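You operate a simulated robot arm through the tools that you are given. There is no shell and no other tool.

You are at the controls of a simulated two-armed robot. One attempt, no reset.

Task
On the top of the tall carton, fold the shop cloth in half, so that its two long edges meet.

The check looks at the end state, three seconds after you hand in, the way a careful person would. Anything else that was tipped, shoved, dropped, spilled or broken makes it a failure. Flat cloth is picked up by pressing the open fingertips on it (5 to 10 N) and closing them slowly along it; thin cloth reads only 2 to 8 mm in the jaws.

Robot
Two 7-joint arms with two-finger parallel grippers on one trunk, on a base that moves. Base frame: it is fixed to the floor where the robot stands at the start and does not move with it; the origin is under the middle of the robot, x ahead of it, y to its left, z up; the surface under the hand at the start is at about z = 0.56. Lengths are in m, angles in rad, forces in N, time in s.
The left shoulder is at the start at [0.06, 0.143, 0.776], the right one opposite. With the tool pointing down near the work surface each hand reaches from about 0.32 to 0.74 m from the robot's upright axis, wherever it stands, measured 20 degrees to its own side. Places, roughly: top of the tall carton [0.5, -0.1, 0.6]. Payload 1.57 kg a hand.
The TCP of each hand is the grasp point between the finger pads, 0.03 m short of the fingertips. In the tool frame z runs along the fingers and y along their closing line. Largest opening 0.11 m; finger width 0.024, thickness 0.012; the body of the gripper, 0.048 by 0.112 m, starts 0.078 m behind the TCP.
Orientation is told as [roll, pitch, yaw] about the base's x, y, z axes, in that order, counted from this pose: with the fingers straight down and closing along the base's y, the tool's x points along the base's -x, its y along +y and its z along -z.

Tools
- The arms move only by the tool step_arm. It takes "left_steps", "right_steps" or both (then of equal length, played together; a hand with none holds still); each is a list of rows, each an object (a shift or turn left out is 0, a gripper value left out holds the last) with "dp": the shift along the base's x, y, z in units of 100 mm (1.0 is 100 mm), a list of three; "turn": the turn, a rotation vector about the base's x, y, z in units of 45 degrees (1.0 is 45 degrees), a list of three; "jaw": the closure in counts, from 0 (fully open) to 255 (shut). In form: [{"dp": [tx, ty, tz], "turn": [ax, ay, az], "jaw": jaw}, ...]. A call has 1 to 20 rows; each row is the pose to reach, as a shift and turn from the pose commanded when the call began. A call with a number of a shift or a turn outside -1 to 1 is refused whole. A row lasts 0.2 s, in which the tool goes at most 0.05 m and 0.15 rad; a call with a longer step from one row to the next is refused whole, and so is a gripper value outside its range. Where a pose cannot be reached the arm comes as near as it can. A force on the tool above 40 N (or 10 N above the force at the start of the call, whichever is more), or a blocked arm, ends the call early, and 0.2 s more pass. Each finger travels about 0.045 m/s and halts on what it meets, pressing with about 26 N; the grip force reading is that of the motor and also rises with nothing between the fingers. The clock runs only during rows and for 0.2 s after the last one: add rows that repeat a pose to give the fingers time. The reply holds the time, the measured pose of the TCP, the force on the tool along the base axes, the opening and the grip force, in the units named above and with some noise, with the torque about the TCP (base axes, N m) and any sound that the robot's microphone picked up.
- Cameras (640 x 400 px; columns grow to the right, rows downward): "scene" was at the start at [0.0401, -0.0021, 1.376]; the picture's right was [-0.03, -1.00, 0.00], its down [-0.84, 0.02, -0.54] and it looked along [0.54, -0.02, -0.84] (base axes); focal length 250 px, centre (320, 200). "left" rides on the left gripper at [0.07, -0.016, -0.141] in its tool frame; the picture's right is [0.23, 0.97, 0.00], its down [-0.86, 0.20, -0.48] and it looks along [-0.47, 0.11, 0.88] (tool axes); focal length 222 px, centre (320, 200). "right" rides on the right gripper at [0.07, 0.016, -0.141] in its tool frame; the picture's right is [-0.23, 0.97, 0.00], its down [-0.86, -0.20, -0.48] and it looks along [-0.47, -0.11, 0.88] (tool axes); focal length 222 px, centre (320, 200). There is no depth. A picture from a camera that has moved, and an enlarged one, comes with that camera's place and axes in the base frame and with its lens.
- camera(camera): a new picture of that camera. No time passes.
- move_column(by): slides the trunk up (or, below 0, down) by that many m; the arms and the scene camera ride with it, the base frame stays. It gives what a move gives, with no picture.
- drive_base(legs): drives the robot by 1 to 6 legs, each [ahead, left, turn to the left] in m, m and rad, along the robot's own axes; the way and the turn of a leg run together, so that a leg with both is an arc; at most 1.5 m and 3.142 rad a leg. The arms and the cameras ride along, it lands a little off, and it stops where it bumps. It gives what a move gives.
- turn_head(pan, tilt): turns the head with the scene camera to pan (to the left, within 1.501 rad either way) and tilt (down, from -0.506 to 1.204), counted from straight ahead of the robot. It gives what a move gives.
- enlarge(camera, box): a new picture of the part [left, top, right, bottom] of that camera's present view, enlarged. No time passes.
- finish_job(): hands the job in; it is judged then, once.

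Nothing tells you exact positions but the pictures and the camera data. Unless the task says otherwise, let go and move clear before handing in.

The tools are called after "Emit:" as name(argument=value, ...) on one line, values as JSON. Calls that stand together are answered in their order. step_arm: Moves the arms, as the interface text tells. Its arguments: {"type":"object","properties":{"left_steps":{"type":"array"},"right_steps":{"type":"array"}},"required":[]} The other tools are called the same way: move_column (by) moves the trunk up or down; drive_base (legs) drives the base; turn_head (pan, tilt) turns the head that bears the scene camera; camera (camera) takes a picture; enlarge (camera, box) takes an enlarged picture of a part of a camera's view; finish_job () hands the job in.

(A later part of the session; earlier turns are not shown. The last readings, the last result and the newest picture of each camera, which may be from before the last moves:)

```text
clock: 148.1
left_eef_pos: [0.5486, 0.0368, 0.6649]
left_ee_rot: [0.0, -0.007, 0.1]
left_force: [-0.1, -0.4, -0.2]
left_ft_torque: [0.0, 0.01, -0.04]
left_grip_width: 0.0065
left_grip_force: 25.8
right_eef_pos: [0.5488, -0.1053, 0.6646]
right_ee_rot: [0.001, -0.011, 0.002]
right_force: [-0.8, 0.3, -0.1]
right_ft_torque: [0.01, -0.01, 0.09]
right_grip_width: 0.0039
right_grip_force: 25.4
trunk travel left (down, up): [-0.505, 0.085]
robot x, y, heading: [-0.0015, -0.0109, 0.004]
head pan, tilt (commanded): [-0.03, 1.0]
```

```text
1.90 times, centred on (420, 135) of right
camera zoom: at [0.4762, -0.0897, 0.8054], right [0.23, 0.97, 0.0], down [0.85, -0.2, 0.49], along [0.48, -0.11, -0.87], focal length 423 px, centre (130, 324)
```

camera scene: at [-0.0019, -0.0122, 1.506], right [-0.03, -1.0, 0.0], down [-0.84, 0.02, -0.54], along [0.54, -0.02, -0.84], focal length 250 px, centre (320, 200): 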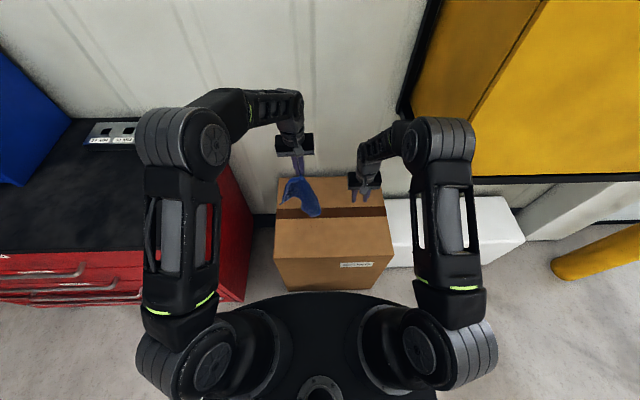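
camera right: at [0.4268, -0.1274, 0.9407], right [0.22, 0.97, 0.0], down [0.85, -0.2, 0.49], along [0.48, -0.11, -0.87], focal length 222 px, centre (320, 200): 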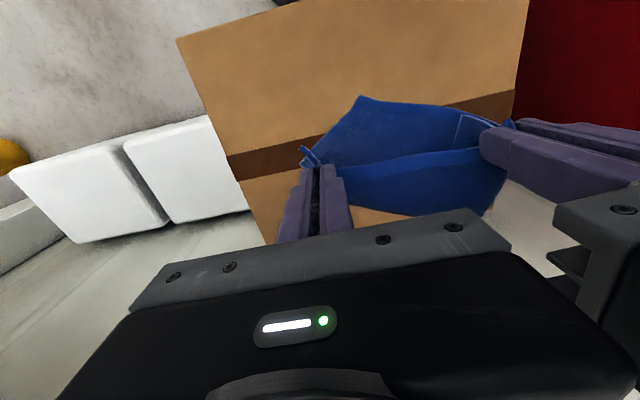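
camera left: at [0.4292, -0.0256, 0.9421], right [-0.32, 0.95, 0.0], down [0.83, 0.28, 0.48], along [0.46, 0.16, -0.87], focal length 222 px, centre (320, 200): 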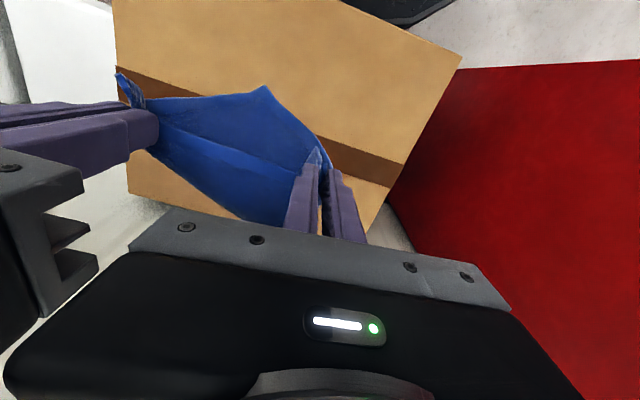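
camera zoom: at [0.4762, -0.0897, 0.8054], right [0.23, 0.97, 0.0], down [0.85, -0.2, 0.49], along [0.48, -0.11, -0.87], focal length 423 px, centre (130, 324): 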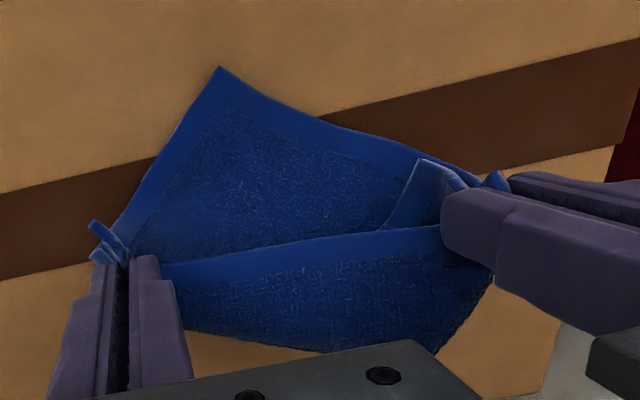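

P2 slid along with the hands because too little of it rests on the carton. Instead I'll set the pocket down here with P2 left showing in front, keep the left hand as an anchor, and then pull P2 out to its place with the right hand.

Emit:
step_arm(left_steps=[{"dp": [-0.03, 0, -0.12]}, {"dp": [-0.08, 0, -0.24]}, {"dp": [-0.13, 0, -0.36]}, {"dp": [-0.17, 0, -0.47]}, {"dp": [-0.2, 0, -0.57]}, {"dp": [-0.2, 0, -0.64]}], right_steps=[{"dp": [-0.03, 0, -0.12]}, {"dp": [-0.08, 0, -0.24]}, {"dp": [-0.13, 0, -0.36]}, {"dp": [-0.17, 0, -0.47]}, {"dp": [-0.2, 0, -0.57]}, {"dp": [-0.2, 0, -0.64]}])

Emit:
enlarge(camera="scene", box=[285, 170, 385, 240])

Emit:
enlarge(camera="left", box=[60, 0, 400, 240])

Emit:
enlarge(camera="right", box=[260, 0, 600, 220])

```text
clock: 149.5
left_eef_pos: [0.5307, 0.0389, 0.6022]
left_ee_rot: [0.0, -0.009, 0.099]
left_force: [-0.6, 0.2, 8.0]
left_ft_torque: [0.0, -0.01, -0.01]
left_grip_width: 0.0066
left_grip_force: 25.8
right_eef_pos: [0.5277, -0.1052, 0.6008]
right_ee_rot: [0.0, -0.012, 0.002]
right_force: [-0.3, 0.4, 1.1]
right_ft_torque: [0.06, -0.01, 0.07]
right_grip_width: 0.0038
right_grip_force: 24.4
trunk travel left (down, up): [-0.505, 0.085]
robot x, y, heading: [-0.0005, -0.0089, -0.008]
head pan, tilt (commanded): [-0.03, 1.0]
```

```text
5.71 times, centred on (335, 205) of scene
camera zoom: at [0.0397, -0.0123, 1.5062], right [-0.03, -1.0, 0.0], down [-0.84, 0.03, -0.54], along [0.54, -0.02, -0.84], focal length 1430 px, centre (234, 171)
```

zoom: 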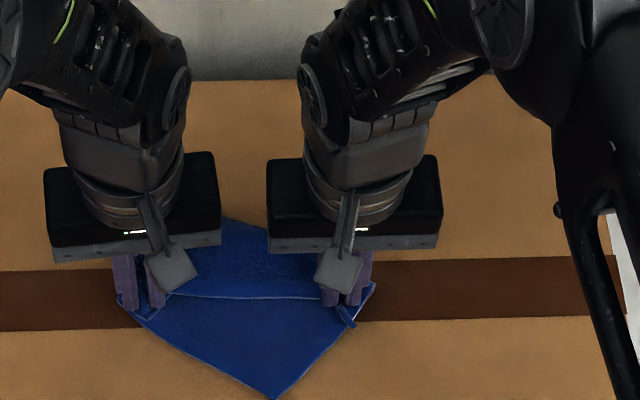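

```text
1.67 times, centred on (230, 120) of left
camera zoom: at [0.461, 0.0169, 0.7425], right [-0.32, 0.95, 0.0], down [0.83, 0.28, 0.49], along [0.46, 0.16, -0.87], focal length 370 px, centre (470, 333)
```

zoom: 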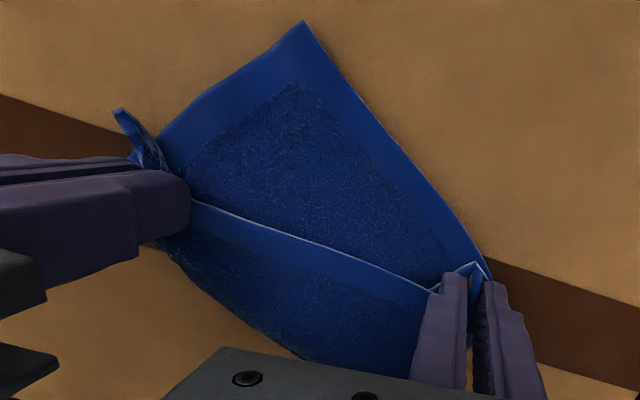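

```text
1.82 times, centred on (430, 110) of right
camera zoom: at [0.4556, -0.0893, 0.7415], right [0.22, 0.97, 0.0], down [0.85, -0.2, 0.49], along [0.48, -0.11, -0.87], focal length 404 px, centre (120, 364)
```

zoom: 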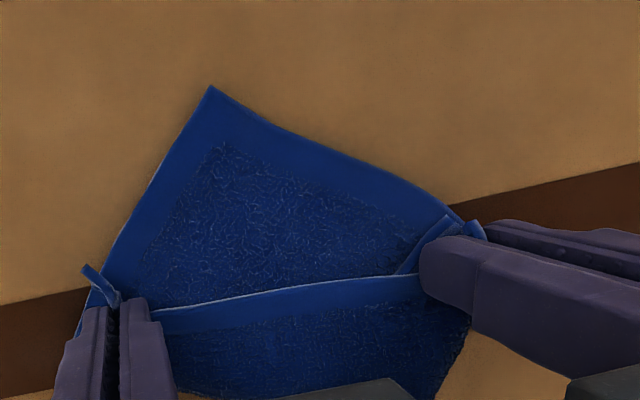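

P2 lies flat and exposed at (0.4475, -0.0535). I release P3 with the right hand and take hold of the edge beside P2, angled so the grippers stay well apart.

Emit:
step_arm(right_steps=[{"dp": [0, 0, -0.03]}, {"dp": [0, 0, -0.04], "jaw": 235}, {"dp": [0, 0, -0.04], "jaw": 215}, {"dp": [0, 0, -0.04], "jaw": 195}, {"dp": [0, 0, -0.04], "jaw": 180}, {"dp": [0, 0, 0.15], "jaw": 180}, {"dp": [0, 0, 0.35]}, {"dp": [0, 0, 0.55]}, {"dp": [-0.08, 0, 0.6], "turn": [0, 0, 0.16]}, {"dp": [-0.17, 0.06, 0.6], "turn": [0, 0, 0.32]}, {"dp": [-0.27, 0.13, 0.6], "turn": [0, 0, 0.48]}, {"dp": [-0.37, 0.2, 0.6], "turn": [0, 0, 0.64]}, {"dp": [-0.45, 0.28, 0.6], "turn": [0, 0, 0.8]}, {"dp": [-0.52, 0.36, 0.55], "turn": [0, 0, 0.96]}])

Emit:
step_arm(right_steps=[{"dp": [0, 0, -0.05], "turn": [0, 0, 0.16], "jaw": 185}, {"dp": [0, 0, -0.15], "turn": [0, 0, 0.16]}])

Emit:
camera(camera="right")

Emit:
enlarge(camera="scene", box=[285, 175, 375, 240])

Emit:
camera(camera="left")

```text
clock: 152.5
left_eef_pos: [0.5292, 0.0383, 0.6011]
left_ee_rot: [-0.002, -0.008, 0.098]
left_force: [1.5, 2.0, 10.3]
left_ft_torque: [0.03, -0.12, 0.0]
left_grip_width: 0.0065
left_grip_force: 26.4
right_eef_pos: [0.4768, -0.0689, 0.6564]
right_ee_rot: [-0.001, -0.014, 0.759]
right_force: [0.2, -0.1, -0.8]
right_ft_torque: [0.0, -0.01, 0.02]
right_grip_width: 0.0322
right_grip_force: 0.2
trunk travel left (down, up): [-0.505, 0.085]
robot x, y, heading: [0.0018, -0.0103, 0.002]
head pan, tilt (commanded): [-0.03, 1.0]
```

```text
clock: 153.1
left_eef_pos: [0.5299, 0.0382, 0.6004]
left_ee_rot: [0.0, -0.009, 0.099]
left_force: [2.8, 1.2, 9.1]
left_ft_torque: [0.07, -0.14, 0.0]
left_grip_width: 0.0065
left_grip_force: 26.2
right_eef_pos: [0.4744, -0.0694, 0.6408]
right_ee_rot: [0.003, -0.009, 0.885]
right_force: [0.2, -0.4, -0.5]
right_ft_torque: [0.03, -0.01, 0.01]
right_grip_width: 0.0304
right_grip_force: 0.1
trunk travel left (down, up): [-0.505, 0.085]
robot x, y, heading: [0.0027, -0.0104, 0.002]
head pan, tilt (commanded): [-0.03, 1.0]
```

```text
taken
camera right: at [0.4166, -0.1144, 0.7819], right [-0.61, 0.79, 0.0], down [0.69, 0.53, 0.49], along [0.39, 0.3, -0.87], focal length 222 px, centre (320, 200)
```

right: 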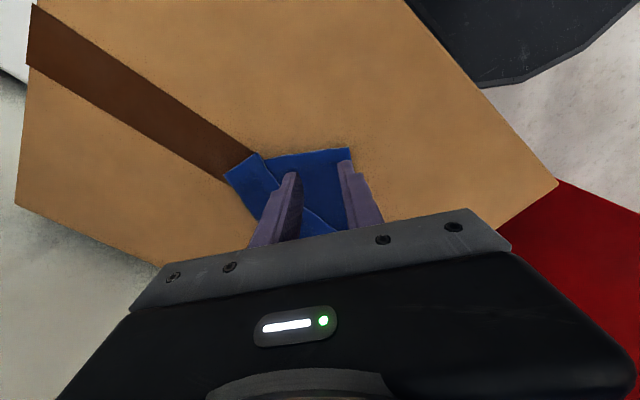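

```text
6.15 times, centred on (330, 208) of scene
camera zoom: at [0.0399, -0.0123, 1.506], right [-0.03, -1.0, 0.0], down [-0.84, 0.03, -0.54], along [0.54, -0.02, -0.84], focal length 1540 px, centre (258, 154)
```

zoom: 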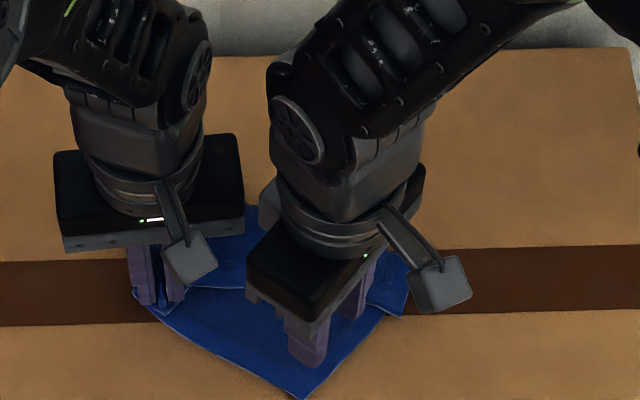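

```text
taken
camera left: at [0.4607, 0.0168, 0.742], right [-0.32, 0.95, 0.0], down [0.83, 0.28, 0.49], along [0.46, 0.16, -0.87], focal length 222 px, centre (320, 200)
```

left: 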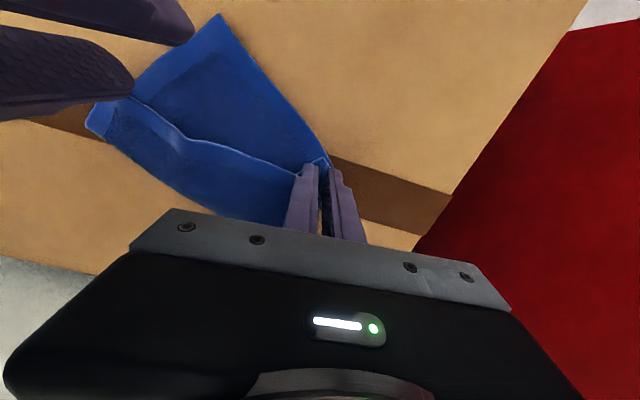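

Emit:
step_arm(right_steps=[{"dp": [0, 0, -0.15]}, {"dp": [0, 0, -0.3]}, {"dp": [0, 0, -0.4]}, {"dp": [0, 0, -0.45]}, {"dp": [0, 0, -0.48]}, {"dp": [0, 0, -0.495]}])

Emit:
enlarge(camera="right", box=[200, 80, 440, 230])

```text
clock: 154.5
left_eef_pos: [0.5281, 0.0387, 0.6018]
left_ee_rot: [-0.001, -0.009, 0.097]
left_force: [2.1, -0.1, 6.2]
left_ft_torque: [0.04, -0.12, 0.01]
left_grip_width: 0.0066
left_grip_force: 26.6
right_eef_pos: [0.4767, -0.0699, 0.5919]
right_ee_rot: [-0.003, -0.012, 0.882]
right_force: [-4.5, -5.9, 25.8]
right_ft_torque: [-0.07, 0.15, 0.0]
right_grip_width: 0.0301
right_grip_force: 0.1
trunk travel left (down, up): [-0.505, 0.085]
robot x, y, heading: [0.0006, -0.0122, 0.001]
head pan, tilt (commanded): [-0.03, 1.0]
```

```text
2.67 times, centred on (320, 155) of right
camera zoom: at [0.4177, -0.1143, 0.7329], right [-0.61, 0.79, 0.0], down [0.69, 0.53, 0.49], along [0.39, 0.3, -0.87], focal length 592 px, centre (320, 320)
```

zoom: 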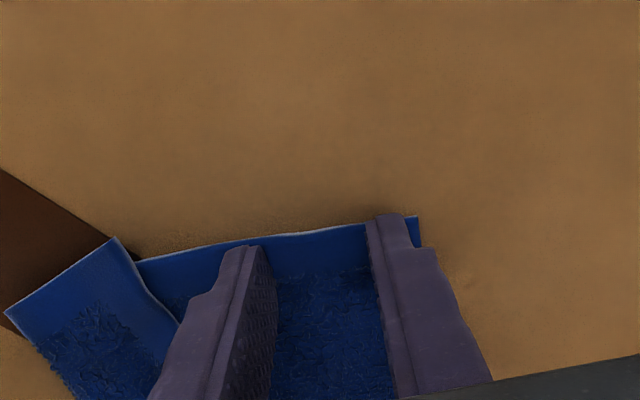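

Emit:
step_arm(right_steps=[{"dp": [0, 0, 0.02]}, {"dp": [0, 0, 0.022], "jaw": 189}, {"dp": [0, 0, 0.022], "jaw": 193}, {"dp": [0, 0, 0.022], "jaw": 197}, {"dp": [0, 0, 0.022], "jaw": 201}, {"dp": [0, 0, 0.022], "jaw": 205}, {"dp": [0, 0, 0.022], "jaw": 209}, {"dp": [0, 0, 0.022], "jaw": 213}, {"dp": [0, 0, 0.022], "jaw": 217}, {"dp": [0, 0, 0.022], "jaw": 221}, {"dp": [0, 0, 0.022], "jaw": 226}, {"dp": [0, 0, 0.022], "jaw": 232}, {"dp": [0, 0, 0.022], "jaw": 238}, {"dp": [0, 0, 0.022], "jaw": 244}, {"dp": [0, 0, 0.022], "jaw": 250}, {"dp": [0, 0, 0.022], "jaw": 255}, {"dp": [0, 0, 0.022], "jaw": 255}])

Emit:
enlarge(camera="right", box=[200, 80, 440, 230])

```text
clock: 158.1
left_eef_pos: [0.529, 0.0378, 0.6011]
left_ee_rot: [0.0, -0.009, 0.1]
left_force: [-1.4, -0.9, 9.5]
left_ft_torque: [-0.02, -0.01, -0.05]
left_grip_width: 0.0066
left_grip_force: 25.7
right_eef_pos: [0.4765, -0.0685, 0.5938]
right_ee_rot: [-0.001, -0.011, 0.882]
right_force: [1.2, -0.1, 5.8]
right_ft_torque: [-0.01, -0.03, -0.01]
right_grip_width: 0.005
right_grip_force: 25.1
trunk travel left (down, up): [-0.505, 0.085]
robot x, y, heading: [0.002, -0.0094, 0.004]
head pan, tilt (commanded): [-0.03, 1.0]
```

```text
2.67 times, centred on (320, 155) of right
camera zoom: at [0.4178, -0.1137, 0.7338], right [-0.61, 0.79, 0.0], down [0.69, 0.53, 0.49], along [0.39, 0.3, -0.87], focal length 592 px, centre (320, 320)
```

zoom: 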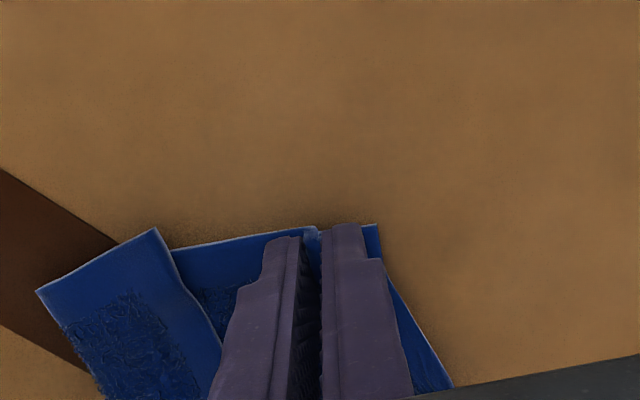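

P2's edge is held (5 mm). I pull it toward the near-right at low height, with the left hand anchoring, until the lower long edge is straight.

Emit:
step_arm(right_steps=[{"dp": [0, 0, 0.05]}, {"dp": [-0.02, -0.1, 0.07]}, {"dp": [-0.05, -0.22, 0.07]}, {"dp": [-0.08, -0.34, 0.07]}, {"dp": [-0.12, -0.46, 0.07]}, {"dp": [-0.16, -0.58, 0.07]}, {"dp": [-0.2, -0.68, 0.07]}])

Emit:
enlarge(camera="scene", box=[285, 175, 385, 245])

Emit:
camera(camera="left")

Emit:
camera(camera="right")

```text
clock: 159.7
left_eef_pos: [0.5271, 0.036, 0.6006]
left_ee_rot: [-0.004, -0.006, 0.1]
left_force: [-9.4, -21.3, 1.5]
left_ft_torque: [-0.77, 0.32, -0.14]
left_grip_width: 0.0058
left_grip_force: 26.4
right_eef_pos: [0.4579, -0.135, 0.5994]
right_ee_rot: [0.001, -0.016, 0.883]
right_force: [10.2, 22.3, -0.6]
right_ft_torque: [0.59, -0.28, 0.07]
right_grip_width: 0.0041
right_grip_force: 25.2
trunk travel left (down, up): [-0.505, 0.085]
robot x, y, heading: [0.0016, -0.0066, -0.005]
head pan, tilt (commanded): [-0.03, 1.0]
```

```text
5.71 times, centred on (335, 210) of scene
camera zoom: at [0.0405, -0.0125, 1.5059], right [-0.03, -1.0, 0.0], down [-0.84, 0.03, -0.54], along [0.54, -0.02, -0.84], focal length 1430 px, centre (234, 143)
```

zoom: 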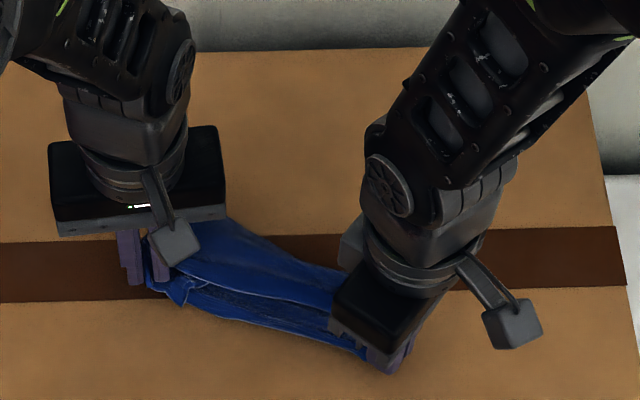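

```text
taken
camera left: at [0.4597, 0.0142, 0.7417], right [-0.32, 0.95, 0.0], down [0.83, 0.28, 0.48], along [0.46, 0.15, -0.88], focal length 222 px, centre (320, 200)
```

left: 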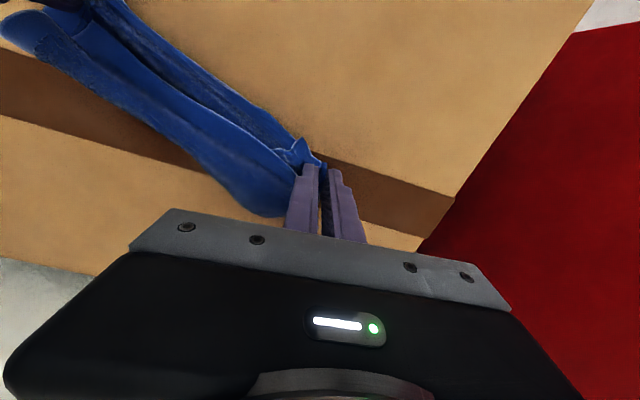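

```text
taken
camera right: at [0.3981, -0.1809, 0.7398], right [-0.61, 0.79, 0.0], down [0.69, 0.53, 0.49], along [0.39, 0.3, -0.87], focal length 222 px, centre (320, 200)
```

right: 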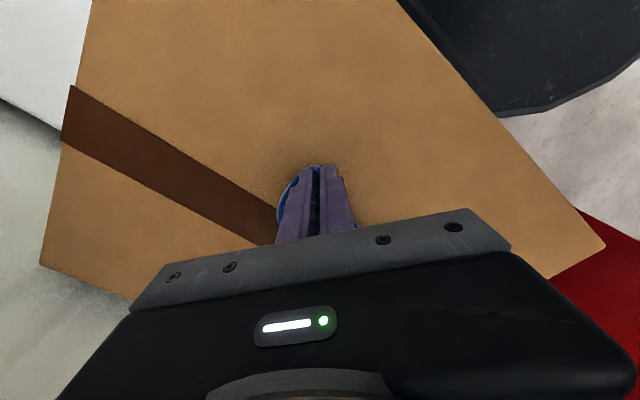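

Emit:
step_arm(right_steps=[{"dp": [0.03, 0.06, 0]}, {"dp": [0.04, 0.1, 0]}])

Emit:
enlarge(camera="scene", box=[300, 200, 364, 240])

Emit:
enlarge(camera="left", box=[0, 0, 360, 240])

```text
clock: 160.3
left_eef_pos: [0.5302, 0.0385, 0.6]
left_ee_rot: [0.001, -0.007, 0.099]
left_force: [-5.5, -12.1, 0.6]
left_ft_torque: [-0.44, 0.2, -0.1]
left_grip_width: 0.0058
left_grip_force: 25.4
right_eef_pos: [0.4602, -0.1271, 0.5984]
right_ee_rot: [0.0, -0.009, 0.88]
right_force: [5.5, 13.4, -0.7]
right_ft_torque: [0.35, -0.17, 0.05]
right_grip_width: 0.0041
right_grip_force: 24.9
trunk travel left (down, up): [-0.505, 0.085]
robot x, y, heading: [0.0017, -0.0085, -0.002]
head pan, tilt (commanded): [-0.03, 1.0]
```

```text
10.00 times, centred on (332, 220) of scene
camera zoom: at [0.0405, -0.0123, 1.506], right [-0.03, -1.0, 0.0], down [-0.84, 0.03, -0.54], along [0.54, -0.02, -0.84], focal length 2503 px, centre (200, 0)
```

zoom: 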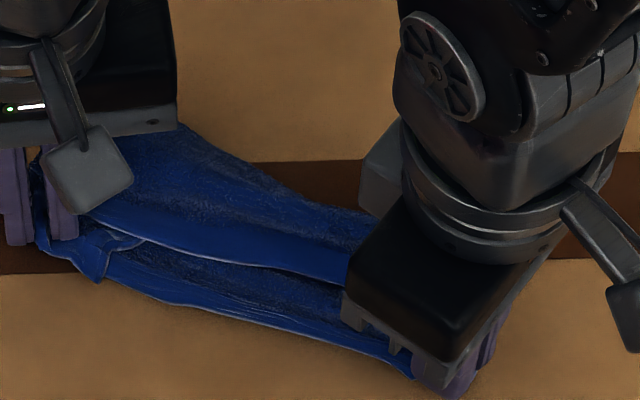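

```text
1.67 times, centred on (180, 120) of left
camera zoom: at [0.461, 0.0169, 0.7417], right [-0.32, 0.95, 0.0], down [0.83, 0.28, 0.48], along [0.46, 0.16, -0.87], focal length 370 px, centre (553, 333)
```

zoom: 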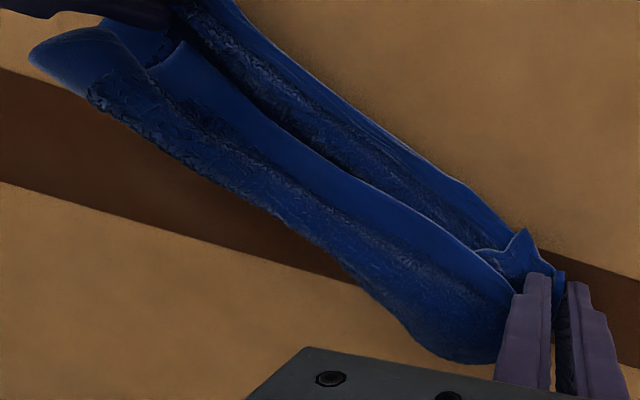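

Very good: the lower long edge is now straight and the upper long edge runs parallel about 2–3 cm behind it, so the half fold is taking shape. I relax the pull, set P2 down and release it.

Emit:
step_arm(right_steps=[{"dp": [0.02, 0.06, 0]}, {"dp": [0.03, 0.08, -0.02]}, {"dp": [0.03, 0.08, -0.05]}, {"dp": [0.03, 0.08, -0.05], "jaw": 235}, {"dp": [0.03, 0.08, -0.05], "jaw": 215}, {"dp": [0.03, 0.08, -0.05], "jaw": 195}, {"dp": [0.03, 0.08, -0.05], "jaw": 185}, {"dp": [0.03, 0.08, 0.1]}, {"dp": [0.03, 0.08, 0.3]}, {"dp": [0.03, 0.05, 0.5]}, {"dp": [0.03, -0.2, 0.7]}, {"dp": [0.03, -0.5, 0.8]}, {"dp": [0.03, -0.8, 0.9]}, {"dp": [0.03, -1.0, 1.0]}])

Emit:
enlarge(camera="scene", box=[300, 195, 372, 240])

Emit:
camera(camera="right")

Emit:
enlarge(camera="left", box=[0, 0, 360, 240])

```text
clock: 163.3
left_eef_pos: [0.5291, 0.0388, 0.6009]
left_ee_rot: [-0.001, -0.007, 0.101]
left_force: [1.0, -0.6, 2.6]
left_ft_torque: [0.0, -0.04, 0.0]
left_grip_width: 0.0055
left_grip_force: 25.7
right_eef_pos: [0.4635, -0.2253, 0.7034]
right_ee_rot: [0.0, -0.011, 0.884]
right_force: [0.4, -0.2, -0.4]
right_ft_torque: [0.0, -0.02, -0.02]
right_grip_width: 0.0299
right_grip_force: 0.1
trunk travel left (down, up): [-0.505, 0.085]
robot x, y, heading: [0.0006, -0.0092, -0.004]
head pan, tilt (commanded): [-0.03, 1.0]
```

```text
8.89 times, centred on (336, 218) of scene
camera zoom: at [0.0403, -0.0126, 1.506], right [-0.03, -1.0, 0.0], down [-0.84, 0.03, -0.54], along [0.54, -0.02, -0.84], focal length 2225 px, centre (178, 44)
```

zoom: 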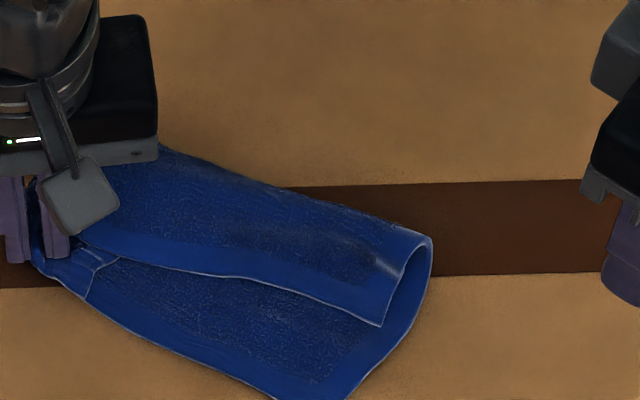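

```text
taken
camera right: at [0.4047, -0.2706, 0.8429], right [-0.61, 0.79, 0.0], down [0.69, 0.53, 0.49], along [0.39, 0.3, -0.87], focal length 222 px, centre (320, 200)
```

right: 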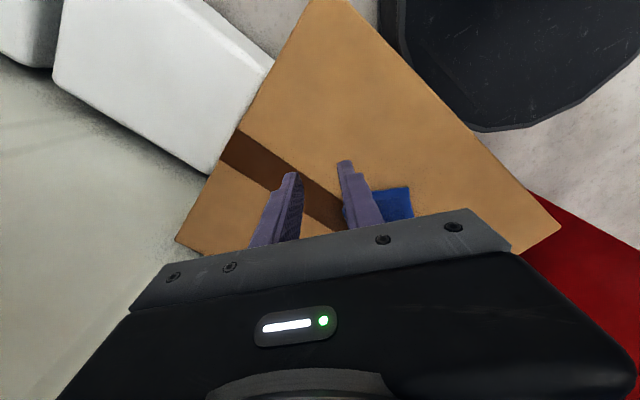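

```text
1.67 times, centred on (180, 120) of left
camera zoom: at [0.4608, 0.0167, 0.7418], right [-0.32, 0.95, 0.0], down [0.83, 0.28, 0.48], along [0.46, 0.16, -0.87], focal length 370 px, centre (553, 333)
```

zoom: 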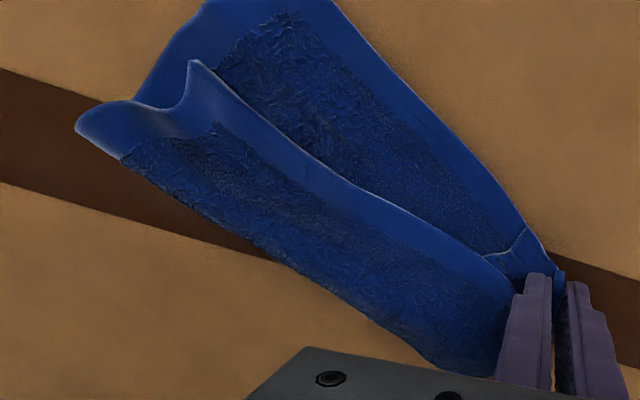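

Emit:
enlarge(camera="scene", box=[300, 205, 364, 250])

```text
8.89 times, centred on (332, 228) of scene
camera zoom: at [0.0403, -0.0126, 1.506], right [-0.03, -1.0, 0.0], down [-0.84, 0.03, -0.54], along [0.54, -0.02, -0.84], focal length 2225 px, centre (213, -44)
```

zoom: 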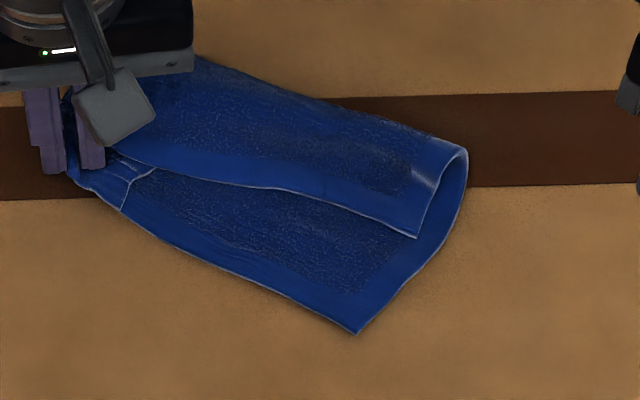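

The right end now reads clearly: P2 at (0.440, -0.090) below and P3 at (0.484, -0.120) above it, with the fold loop at the far right. I release the left hand to see how the left end lies.

Emit:
step_arm(left_steps=[{"dp": [0, 0, -0.02]}, {"dp": [0, 0, -0.02], "jaw": 235}, {"dp": [0, 0, -0.02], "jaw": 215}, {"dp": [0, 0, -0.02], "jaw": 195}, {"dp": [0, 0, -0.02], "jaw": 180}, {"dp": [0, 0, 0.15], "jaw": 180}, {"dp": [0, 0, 0.35]}, {"dp": [0, 0.05, 0.55]}, {"dp": [0, 0.2, 0.75]}, {"dp": [0, 0.45, 0.9]}, {"dp": [0, 0.7, 1.0]}, {"dp": [0, 0.95, 1.0]}])

Emit:
enlarge(camera="scene", box=[292, 198, 356, 243])

Emit:
camera(camera="left")

Emit:
camera(camera="right")

```text
clock: 165.9
left_eef_pos: [0.5295, 0.1324, 0.7007]
left_ee_rot: [0.001, -0.005, 0.099]
left_force: [-0.3, -0.3, -0.6]
left_ft_torque: [0.02, -0.02, -0.03]
left_grip_width: 0.0324
left_grip_force: 0.1
right_eef_pos: [0.4641, -0.2251, 0.7021]
right_ee_rot: [0.0, -0.01, 0.883]
right_force: [-0.2, -0.4, -0.1]
right_ft_torque: [0.0, 0.02, 0.05]
right_grip_width: 0.03
right_grip_force: 0.1
trunk travel left (down, up): [-0.505, 0.085]
robot x, y, heading: [-0.0019, -0.0107, -0.004]
head pan, tilt (commanded): [-0.03, 1.0]
```

```text
8.89 times, centred on (324, 220) of scene
camera zoom: at [0.0406, -0.0119, 1.506], right [-0.03, -1.0, 0.0], down [-0.84, 0.03, -0.54], along [0.54, -0.02, -0.84], focal length 2225 px, centre (284, 18)
```

zoom: 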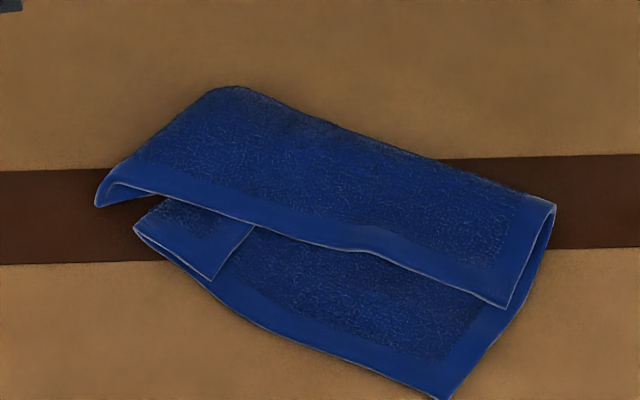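

```text
taken
camera left: at [0.4608, 0.11, 0.8425], right [-0.32, 0.95, 0.0], down [0.83, 0.28, 0.48], along [0.46, 0.15, -0.87], focal length 222 px, centre (320, 200)
```

left: 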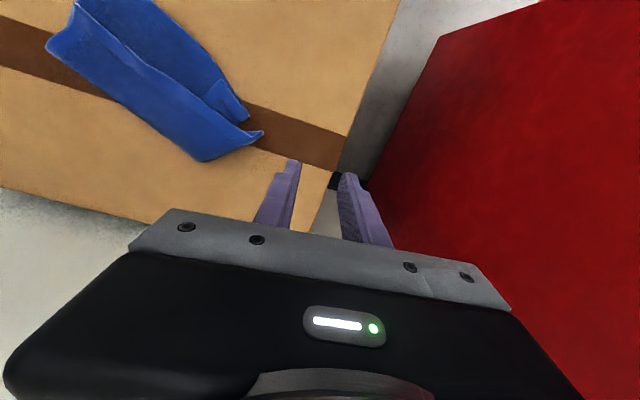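

```text
taken
camera right: at [0.405, -0.2702, 0.8429], right [-0.61, 0.79, 0.0], down [0.69, 0.53, 0.49], along [0.39, 0.3, -0.87], focal length 222 px, centre (320, 200)
```

right: 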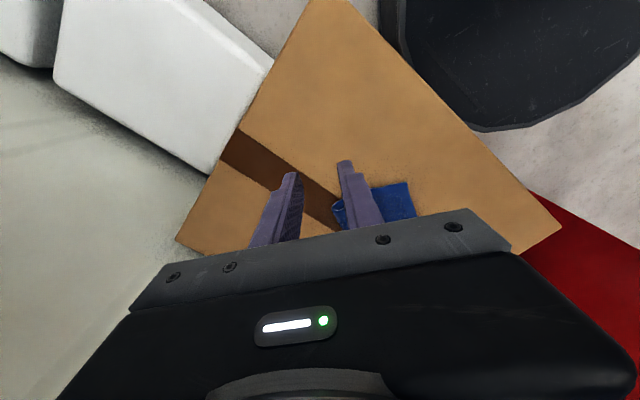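

The left end settled beautifully: it is now almost a proper half fold. The upper long edge runs from P4 (0.540, 0.063) to P3 (0.480, -0.128), and the lower one from P2 (0.438, -0.097) to a small folded-over flap at P1. Next I pick up P3 with the right hand and place it on P2.

Emit:
step_arm(right_steps=[{"dp": [0.06, 0.17, 0], "turn": [0, 0, -0.12]}, {"dp": [0.12, 0.34, 0], "turn": [0, 0, -0.24]}, {"dp": [0.18, 0.5, -0.05], "turn": [0, 0, -0.36]}, {"dp": [0.24, 0.68, -0.1], "turn": [0, 0, -0.48]}, {"dp": [0.3, 0.84, -0.2], "turn": [0, 0, -0.6]}, {"dp": [0.36, 0.98, -0.35], "turn": [0, 0, -0.7]}, {"dp": [0.42, 1.0, -0.5], "turn": [0, 0, -0.765]}])

Emit:
step_arm(right_steps=[{"dp": [0, 0.04, -0.1]}])

Emit:
camera(camera="right")

Emit:
enlarge(camera="scene", box=[292, 195, 372, 243])

```text
clock: 167.5
left_eef_pos: [0.5294, 0.1314, 0.7022]
left_ee_rot: [0.001, -0.007, 0.1]
left_force: [1.4, 0.6, 0.3]
left_ft_torque: [0.0, -0.02, -0.01]
left_grip_width: 0.0323
left_grip_force: 0.0
right_eef_pos: [0.5074, -0.1259, 0.6503]
right_ee_rot: [0.0, -0.01, 0.279]
right_force: [0.3, 0.0, 1.0]
right_ft_torque: [0.0, 0.0, 0.01]
right_grip_width: 0.0305
right_grip_force: 0.0
trunk travel left (down, up): [-0.505, 0.085]
robot x, y, heading: [-0.0014, -0.0096, -0.001]
head pan, tilt (commanded): [-0.03, 1.0]
```

```text
clock: 167.9
left_eef_pos: [0.5296, 0.1312, 0.7018]
left_ee_rot: [0.002, -0.006, 0.1]
left_force: [-0.6, 0.6, 0.2]
left_ft_torque: [-0.02, 0.01, -0.01]
left_grip_width: 0.0323
left_grip_force: 0.0
right_eef_pos: [0.5043, -0.1216, 0.6405]
right_ee_rot: [-0.001, -0.011, 0.28]
right_force: [0.4, -0.2, 0.9]
right_ft_torque: [-0.01, 0.0, 0.03]
right_grip_width: 0.0301
right_grip_force: 0.1
trunk travel left (down, up): [-0.505, 0.085]
robot x, y, heading: [0.0009, -0.0113, -0.006]
head pan, tilt (commanded): [-0.03, 1.0]
```

```text
taken
camera right: at [0.4314, -0.1259, 0.7808], right [-0.05, 1.0, 0.0], down [0.87, 0.04, 0.49], along [0.49, 0.03, -0.87], focal length 222 px, centre (320, 200)
```

right: 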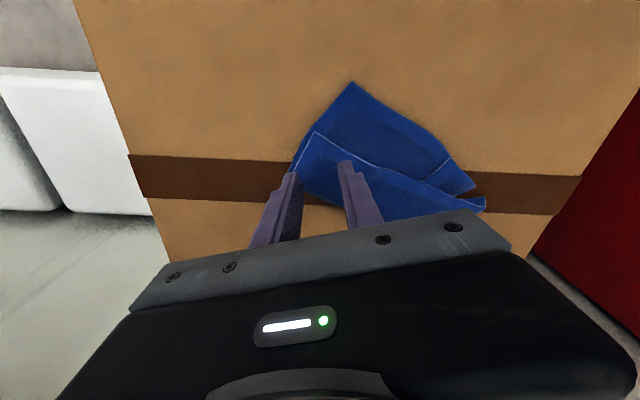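

```text
8.00 times, centred on (332, 219) of scene
camera zoom: at [0.0407, -0.0122, 1.506], right [-0.03, -1.0, 0.0], down [-0.84, 0.03, -0.54], along [0.54, -0.02, -0.84], focal length 2002 px, centre (224, 48)
```

zoom: 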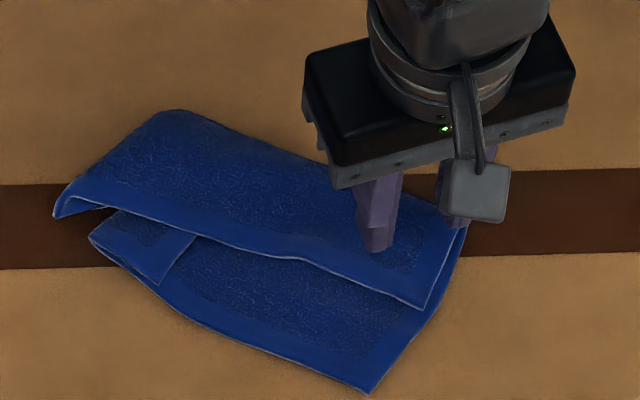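

Emit:
step_arm(right_steps=[{"dp": [0, 0, -0.15]}, {"dp": [0, 0, -0.28]}, {"dp": [0, 0, -0.36]}, {"dp": [0, 0, -0.41]}, {"dp": [0, 0, -0.43]}])

Emit:
enlarge(camera="right", box=[210, 60, 450, 220])

```text
clock: 169.1
left_eef_pos: [0.5294, 0.1315, 0.701]
left_ee_rot: [0.0, -0.007, 0.1]
left_force: [-0.4, 0.2, 0.0]
left_ft_torque: [0.03, -0.01, 0.0]
left_grip_width: 0.0323
left_grip_force: 0.0
right_eef_pos: [0.5063, -0.1217, 0.5969]
right_ee_rot: [0.0, -0.012, 0.281]
right_force: [-0.5, 1.4, 2.7]
right_ft_torque: [0.03, 0.0, -0.01]
right_grip_width: 0.0301
right_grip_force: 0.2
trunk travel left (down, up): [-0.505, 0.085]
robot x, y, heading: [0.0, -0.0085, -0.002]
head pan, tilt (commanded): [-0.03, 1.0]
```

```text
2.50 times, centred on (330, 140) of right
camera zoom: at [0.4319, -0.1266, 0.7379], right [-0.05, 1.0, 0.0], down [0.87, 0.04, 0.49], along [0.49, 0.03, -0.87], focal length 555 px, centre (295, 350)
```

zoom: 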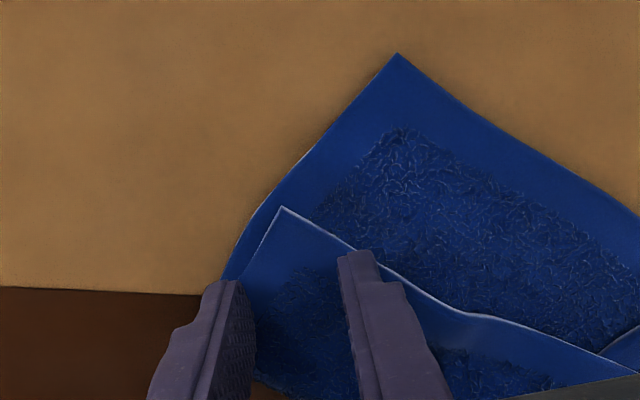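

Emit:
step_arm(right_steps=[{"dp": [0, 0, -0.015]}, {"dp": [0, 0, -0.02], "jaw": 189}, {"dp": [0, 0, -0.02], "jaw": 193}, {"dp": [0, 0, -0.02], "jaw": 197}, {"dp": [0, 0, -0.02], "jaw": 201}, {"dp": [0, 0, -0.02], "jaw": 205}, {"dp": [0, 0, -0.02], "jaw": 209}, {"dp": [0, 0, -0.02], "jaw": 213}, {"dp": [0, 0, -0.02], "jaw": 217}, {"dp": [0, 0, -0.02], "jaw": 221}, {"dp": [0, 0, -0.018], "jaw": 226}, {"dp": [0, 0, -0.015], "jaw": 232}, {"dp": [0, 0, -0.015], "jaw": 238}, {"dp": [0, 0, -0.015], "jaw": 244}, {"dp": [0, 0, -0.015], "jaw": 250}, {"dp": [0, 0, -0.015], "jaw": 255}, {"dp": [0, 0, -0.015], "jaw": 255}, {"dp": [0, 0, 0.1]}, {"dp": [0, 0, 0.2]}])

Emit:
enlarge(camera="right", box=[210, 60, 450, 220])

Emit:
enlarge(camera="scene", box=[292, 195, 372, 243])

```text
clock: 173.1
left_eef_pos: [0.53, 0.1316, 0.7012]
left_ee_rot: [0.0, -0.007, 0.1]
left_force: [-0.1, 0.8, -0.5]
left_ft_torque: [-0.01, -0.01, -0.01]
left_grip_width: 0.0323
left_grip_force: 0.0
right_eef_pos: [0.5064, -0.1215, 0.6154]
right_ee_rot: [-0.001, -0.009, 0.283]
right_force: [1.2, -0.5, -0.1]
right_ft_torque: [-0.02, 0.02, -0.01]
right_grip_width: 0.0043
right_grip_force: 25.0
trunk travel left (down, up): [-0.505, 0.085]
robot x, y, heading: [0.0004, -0.0115, -0.004]
head pan, tilt (commanded): [-0.03, 1.0]
```

```text
2.50 times, centred on (330, 140) of right
camera zoom: at [0.4323, -0.1267, 0.7568], right [-0.05, 1.0, 0.0], down [0.87, 0.05, 0.49], along [0.49, 0.03, -0.87], focal length 555 px, centre (295, 350)
```

zoom: 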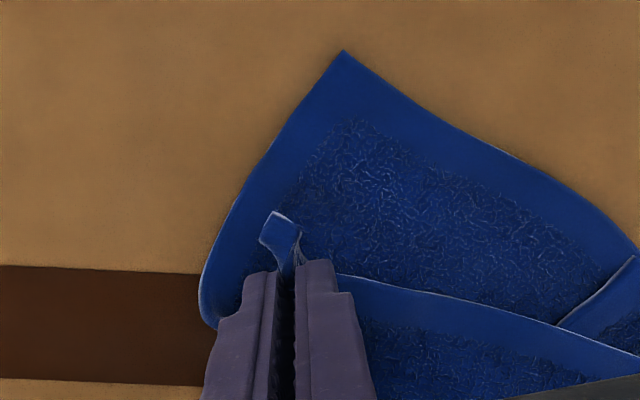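

```text
8.00 times, centred on (332, 219) of scene
camera zoom: at [0.0406, -0.0123, 1.5059], right [-0.03, -1.0, 0.0], down [-0.84, 0.03, -0.54], along [0.54, -0.02, -0.84], focal length 2002 px, centre (224, 48)
```

zoom: 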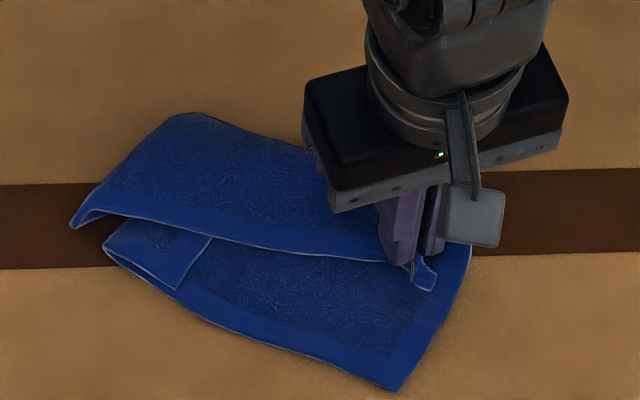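

P3 is held alone (4.3 mm). P2 now lies at (0.436, -0.1115), so I carry P3 over and set it right on top of P2.

Emit:
step_arm(right_steps=[{"dp": [-0.06, 0.02, 0.08]}, {"dp": [-0.15, 0.06, 0.12]}, {"dp": [-0.25, 0.1, 0.12]}, {"dp": [-0.35, 0.13, 0.08]}, {"dp": [-0.43, 0.16, 0.0]}, {"dp": [-0.44, 0.167, -0.08]}, {"dp": [-0.44, 0.167, -0.14]}])

Emit:
enlarge(camera="right", box=[210, 60, 450, 220])

Emit:
enlarge(camera="scene", box=[292, 195, 372, 243])

```text
clock: 174.7
left_eef_pos: [0.529, 0.1318, 0.701]
left_ee_rot: [0.0, -0.007, 0.1]
left_force: [-0.7, 0.3, -0.2]
left_ft_torque: [0.04, -0.05, 0.01]
left_grip_width: 0.0325
left_grip_force: 0.0
right_eef_pos: [0.4632, -0.1051, 0.6033]
right_ee_rot: [0.0, -0.012, 0.281]
right_force: [-0.7, -0.2, -0.4]
right_ft_torque: [0.0, -0.01, -0.01]
right_grip_width: 0.0041
right_grip_force: 24.9
trunk travel left (down, up): [-0.505, 0.085]
robot x, y, heading: [0.0028, -0.008, -0.0]
head pan, tilt (commanded): [-0.03, 1.0]
```

```text
2.50 times, centred on (330, 140) of right
camera zoom: at [0.3888, -0.1101, 0.743], right [-0.05, 1.0, 0.0], down [0.87, 0.04, 0.49], along [0.49, 0.03, -0.87], focal length 555 px, centre (295, 350)
```

zoom: 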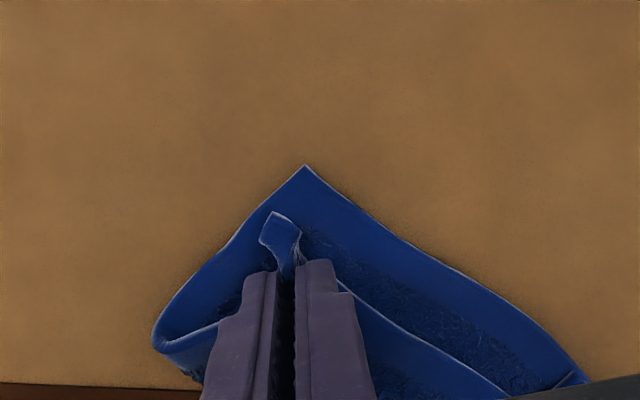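

```text
8.00 times, centred on (332, 219) of scene
camera zoom: at [0.0406, -0.0123, 1.506], right [-0.03, -1.0, 0.0], down [-0.84, 0.03, -0.54], along [0.54, -0.02, -0.84], focal length 2002 px, centre (224, 48)
```

zoom: 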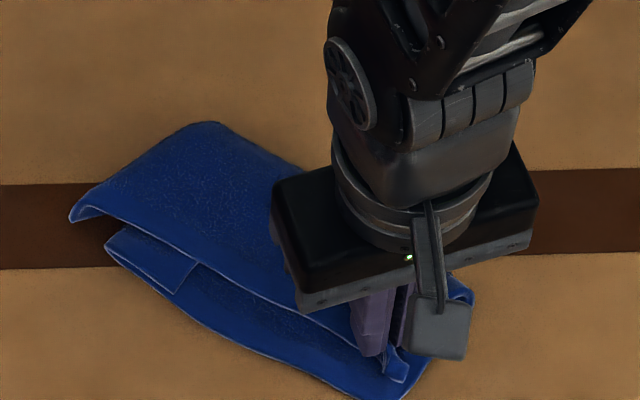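

P2 was nudged slightly, leaving the held corner about 1 cm short. I lift a touch, move the remaining bit, lower and release.

Emit:
step_arm(right_steps=[{"dp": [0, 0, 0.1]}, {"dp": [-0.06, 0.05, 0.13]}, {"dp": [-0.13, 0.1, 0.13]}, {"dp": [-0.13, 0.1, 0.05]}, {"dp": [-0.13, 0.1, -0.03]}])

Emit:
enlarge(camera="right", box=[210, 60, 450, 220])

```text
clock: 175.9
left_eef_pos: [0.5296, 0.1326, 0.7017]
left_ee_rot: [0.0, -0.007, 0.098]
left_force: [0.1, -0.2, 0.0]
left_ft_torque: [0.02, 0.0, 0.01]
left_grip_width: 0.0324
left_grip_force: 0.2
right_eef_pos: [0.4482, -0.0945, 0.599]
right_ee_rot: [0.001, -0.011, 0.281]
right_force: [0.0, -0.2, 1.9]
right_ft_torque: [-0.02, 0.04, -0.04]
right_grip_width: 0.0042
right_grip_force: 24.7
trunk travel left (down, up): [-0.505, 0.085]
robot x, y, heading: [0.0009, -0.0102, -0.002]
head pan, tilt (commanded): [-0.03, 1.0]
```

```text
2.50 times, centred on (330, 140) of right
camera zoom: at [0.3745, -0.0988, 0.7393], right [-0.05, 1.0, 0.0], down [0.87, 0.04, 0.49], along [0.49, 0.03, -0.87], focal length 555 px, centre (295, 350)
```

zoom: 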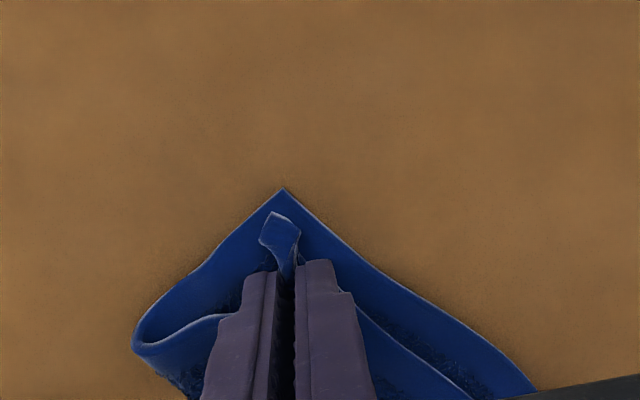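

P3's tip now sits within about 5 mm of P2. I release it gently and back away.

Emit:
step_arm(right_steps=[{"dp": [0, 0, -0.02], "jaw": 245}, {"dp": [0, 0, -0.02], "jaw": 235}, {"dp": [0, 0, -0.02], "jaw": 225}, {"dp": [0, 0, -0.02], "jaw": 215}, {"dp": [0, 0, -0.02], "jaw": 205}, {"dp": [0, 0, -0.02], "jaw": 195}, {"dp": [0, 0, 0.08], "jaw": 192}, {"dp": [0, 0, 0.25]}, {"dp": [0, 0, 0.45]}, {"dp": [0, -0.2, 0.65]}, {"dp": [0, -0.5, 0.85]}, {"dp": [0, -0.8, 0.95]}, {"dp": [0, -1.0, 0.95]}])

Emit:
enlarge(camera="scene", box=[290, 200, 354, 250])

Emit:
camera(camera="left")

Emit:
camera(camera="right")

```text
clock: 178.7
left_eef_pos: [0.5295, 0.1314, 0.7017]
left_ee_rot: [0.001, -0.006, 0.101]
left_force: [0.5, -0.3, 0.3]
left_ft_torque: [0.01, -0.03, 0.0]
left_grip_width: 0.0323
left_grip_force: 0.0
right_eef_pos: [0.449, -0.1965, 0.6957]
right_ee_rot: [0.0, -0.01, 0.281]
right_force: [0.2, -0.4, -0.7]
right_ft_torque: [-0.02, -0.01, 0.03]
right_grip_width: 0.0273
right_grip_force: 0.0
trunk travel left (down, up): [-0.505, 0.085]
robot x, y, heading: [0.0046, -0.0081, -0.002]
head pan, tilt (commanded): [-0.03, 1.0]
```

```text
8.00 times, centred on (322, 225) of scene
camera zoom: at [0.0405, -0.0125, 1.506], right [-0.03, -1.0, 0.0], down [-0.84, 0.03, -0.54], along [0.54, -0.02, -0.84], focal length 2002 px, centre (304, 0)
```

zoom: 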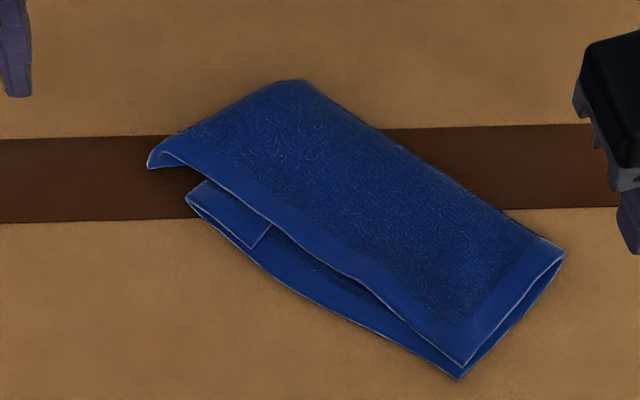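

```text
taken
camera left: at [0.4608, 0.1095, 0.8424], right [-0.32, 0.95, 0.0], down [0.83, 0.28, 0.48], along [0.46, 0.16, -0.87], focal length 222 px, centre (320, 200)
```

left: 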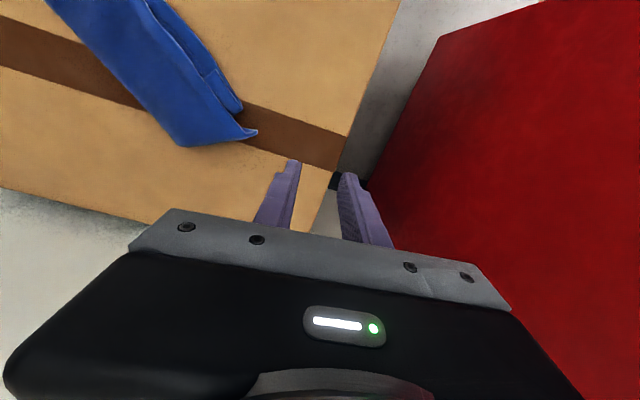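

```text
taken
camera right: at [0.3746, -0.2012, 0.8372], right [-0.05, 1.0, 0.0], down [0.87, 0.04, 0.49], along [0.49, 0.03, -0.87], focal length 222 px, centre (320, 200)
```

right: 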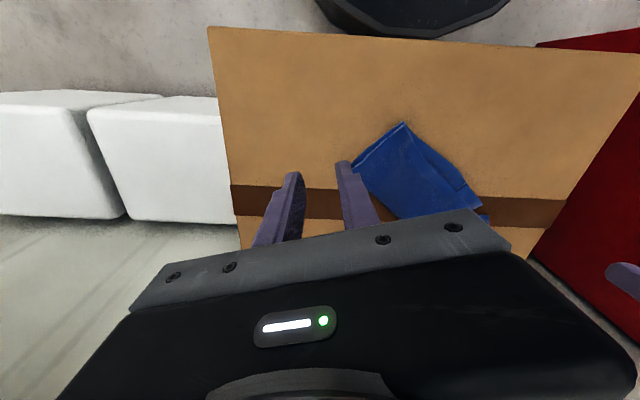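

The right end is now an excellent match: P3 lies within about 6 mm of P2. At the left end the P1 corner and the short edge are tucked inside between the layers, so I look closely there.

Emit:
enlarge(camera="left", box=[40, 0, 300, 170])

Emit:
enlarge(camera="scene", box=[300, 202, 340, 236])

Emit:
enlarge(camera="right", box=[330, 100, 520, 230])

```text
2.35 times, centred on (170, 85) of left
camera zoom: at [0.4608, 0.1095, 0.8424], right [-0.32, 0.95, 0.0], down [0.83, 0.28, 0.48], along [0.46, 0.16, -0.87], focal length 523 px, centre (673, 471)
```

zoom: 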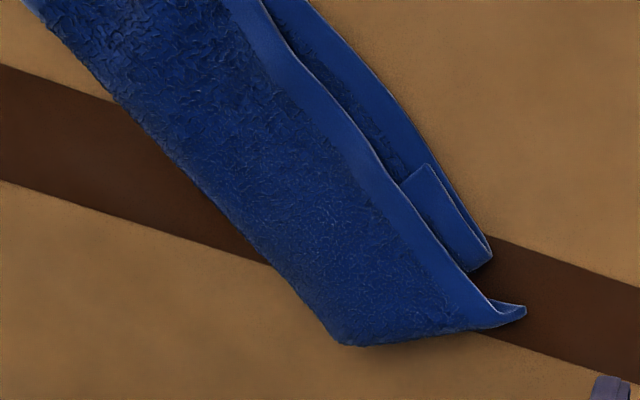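

```text
11.76 times, centred on (320, 219) of scene
camera zoom: at [0.0405, -0.0125, 1.506], right [-0.03, -1.0, 0.0], down [-0.84, 0.03, -0.54], along [0.54, -0.02, -0.84], focal length 2945 px, centre (320, -24)
```

zoom: 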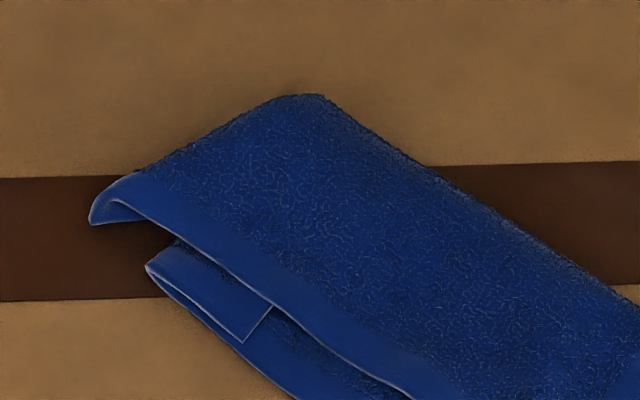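

```text
3.08 times, centred on (425, 165) of right
camera zoom: at [0.3746, -0.2012, 0.8372], right [-0.05, 1.0, 0.0], down [0.87, 0.04, 0.49], along [0.49, 0.03, -0.87], focal length 684 px, centre (-3, 308)
```

zoom: 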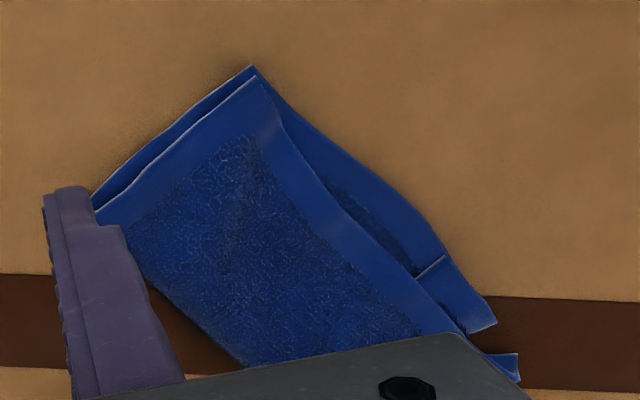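

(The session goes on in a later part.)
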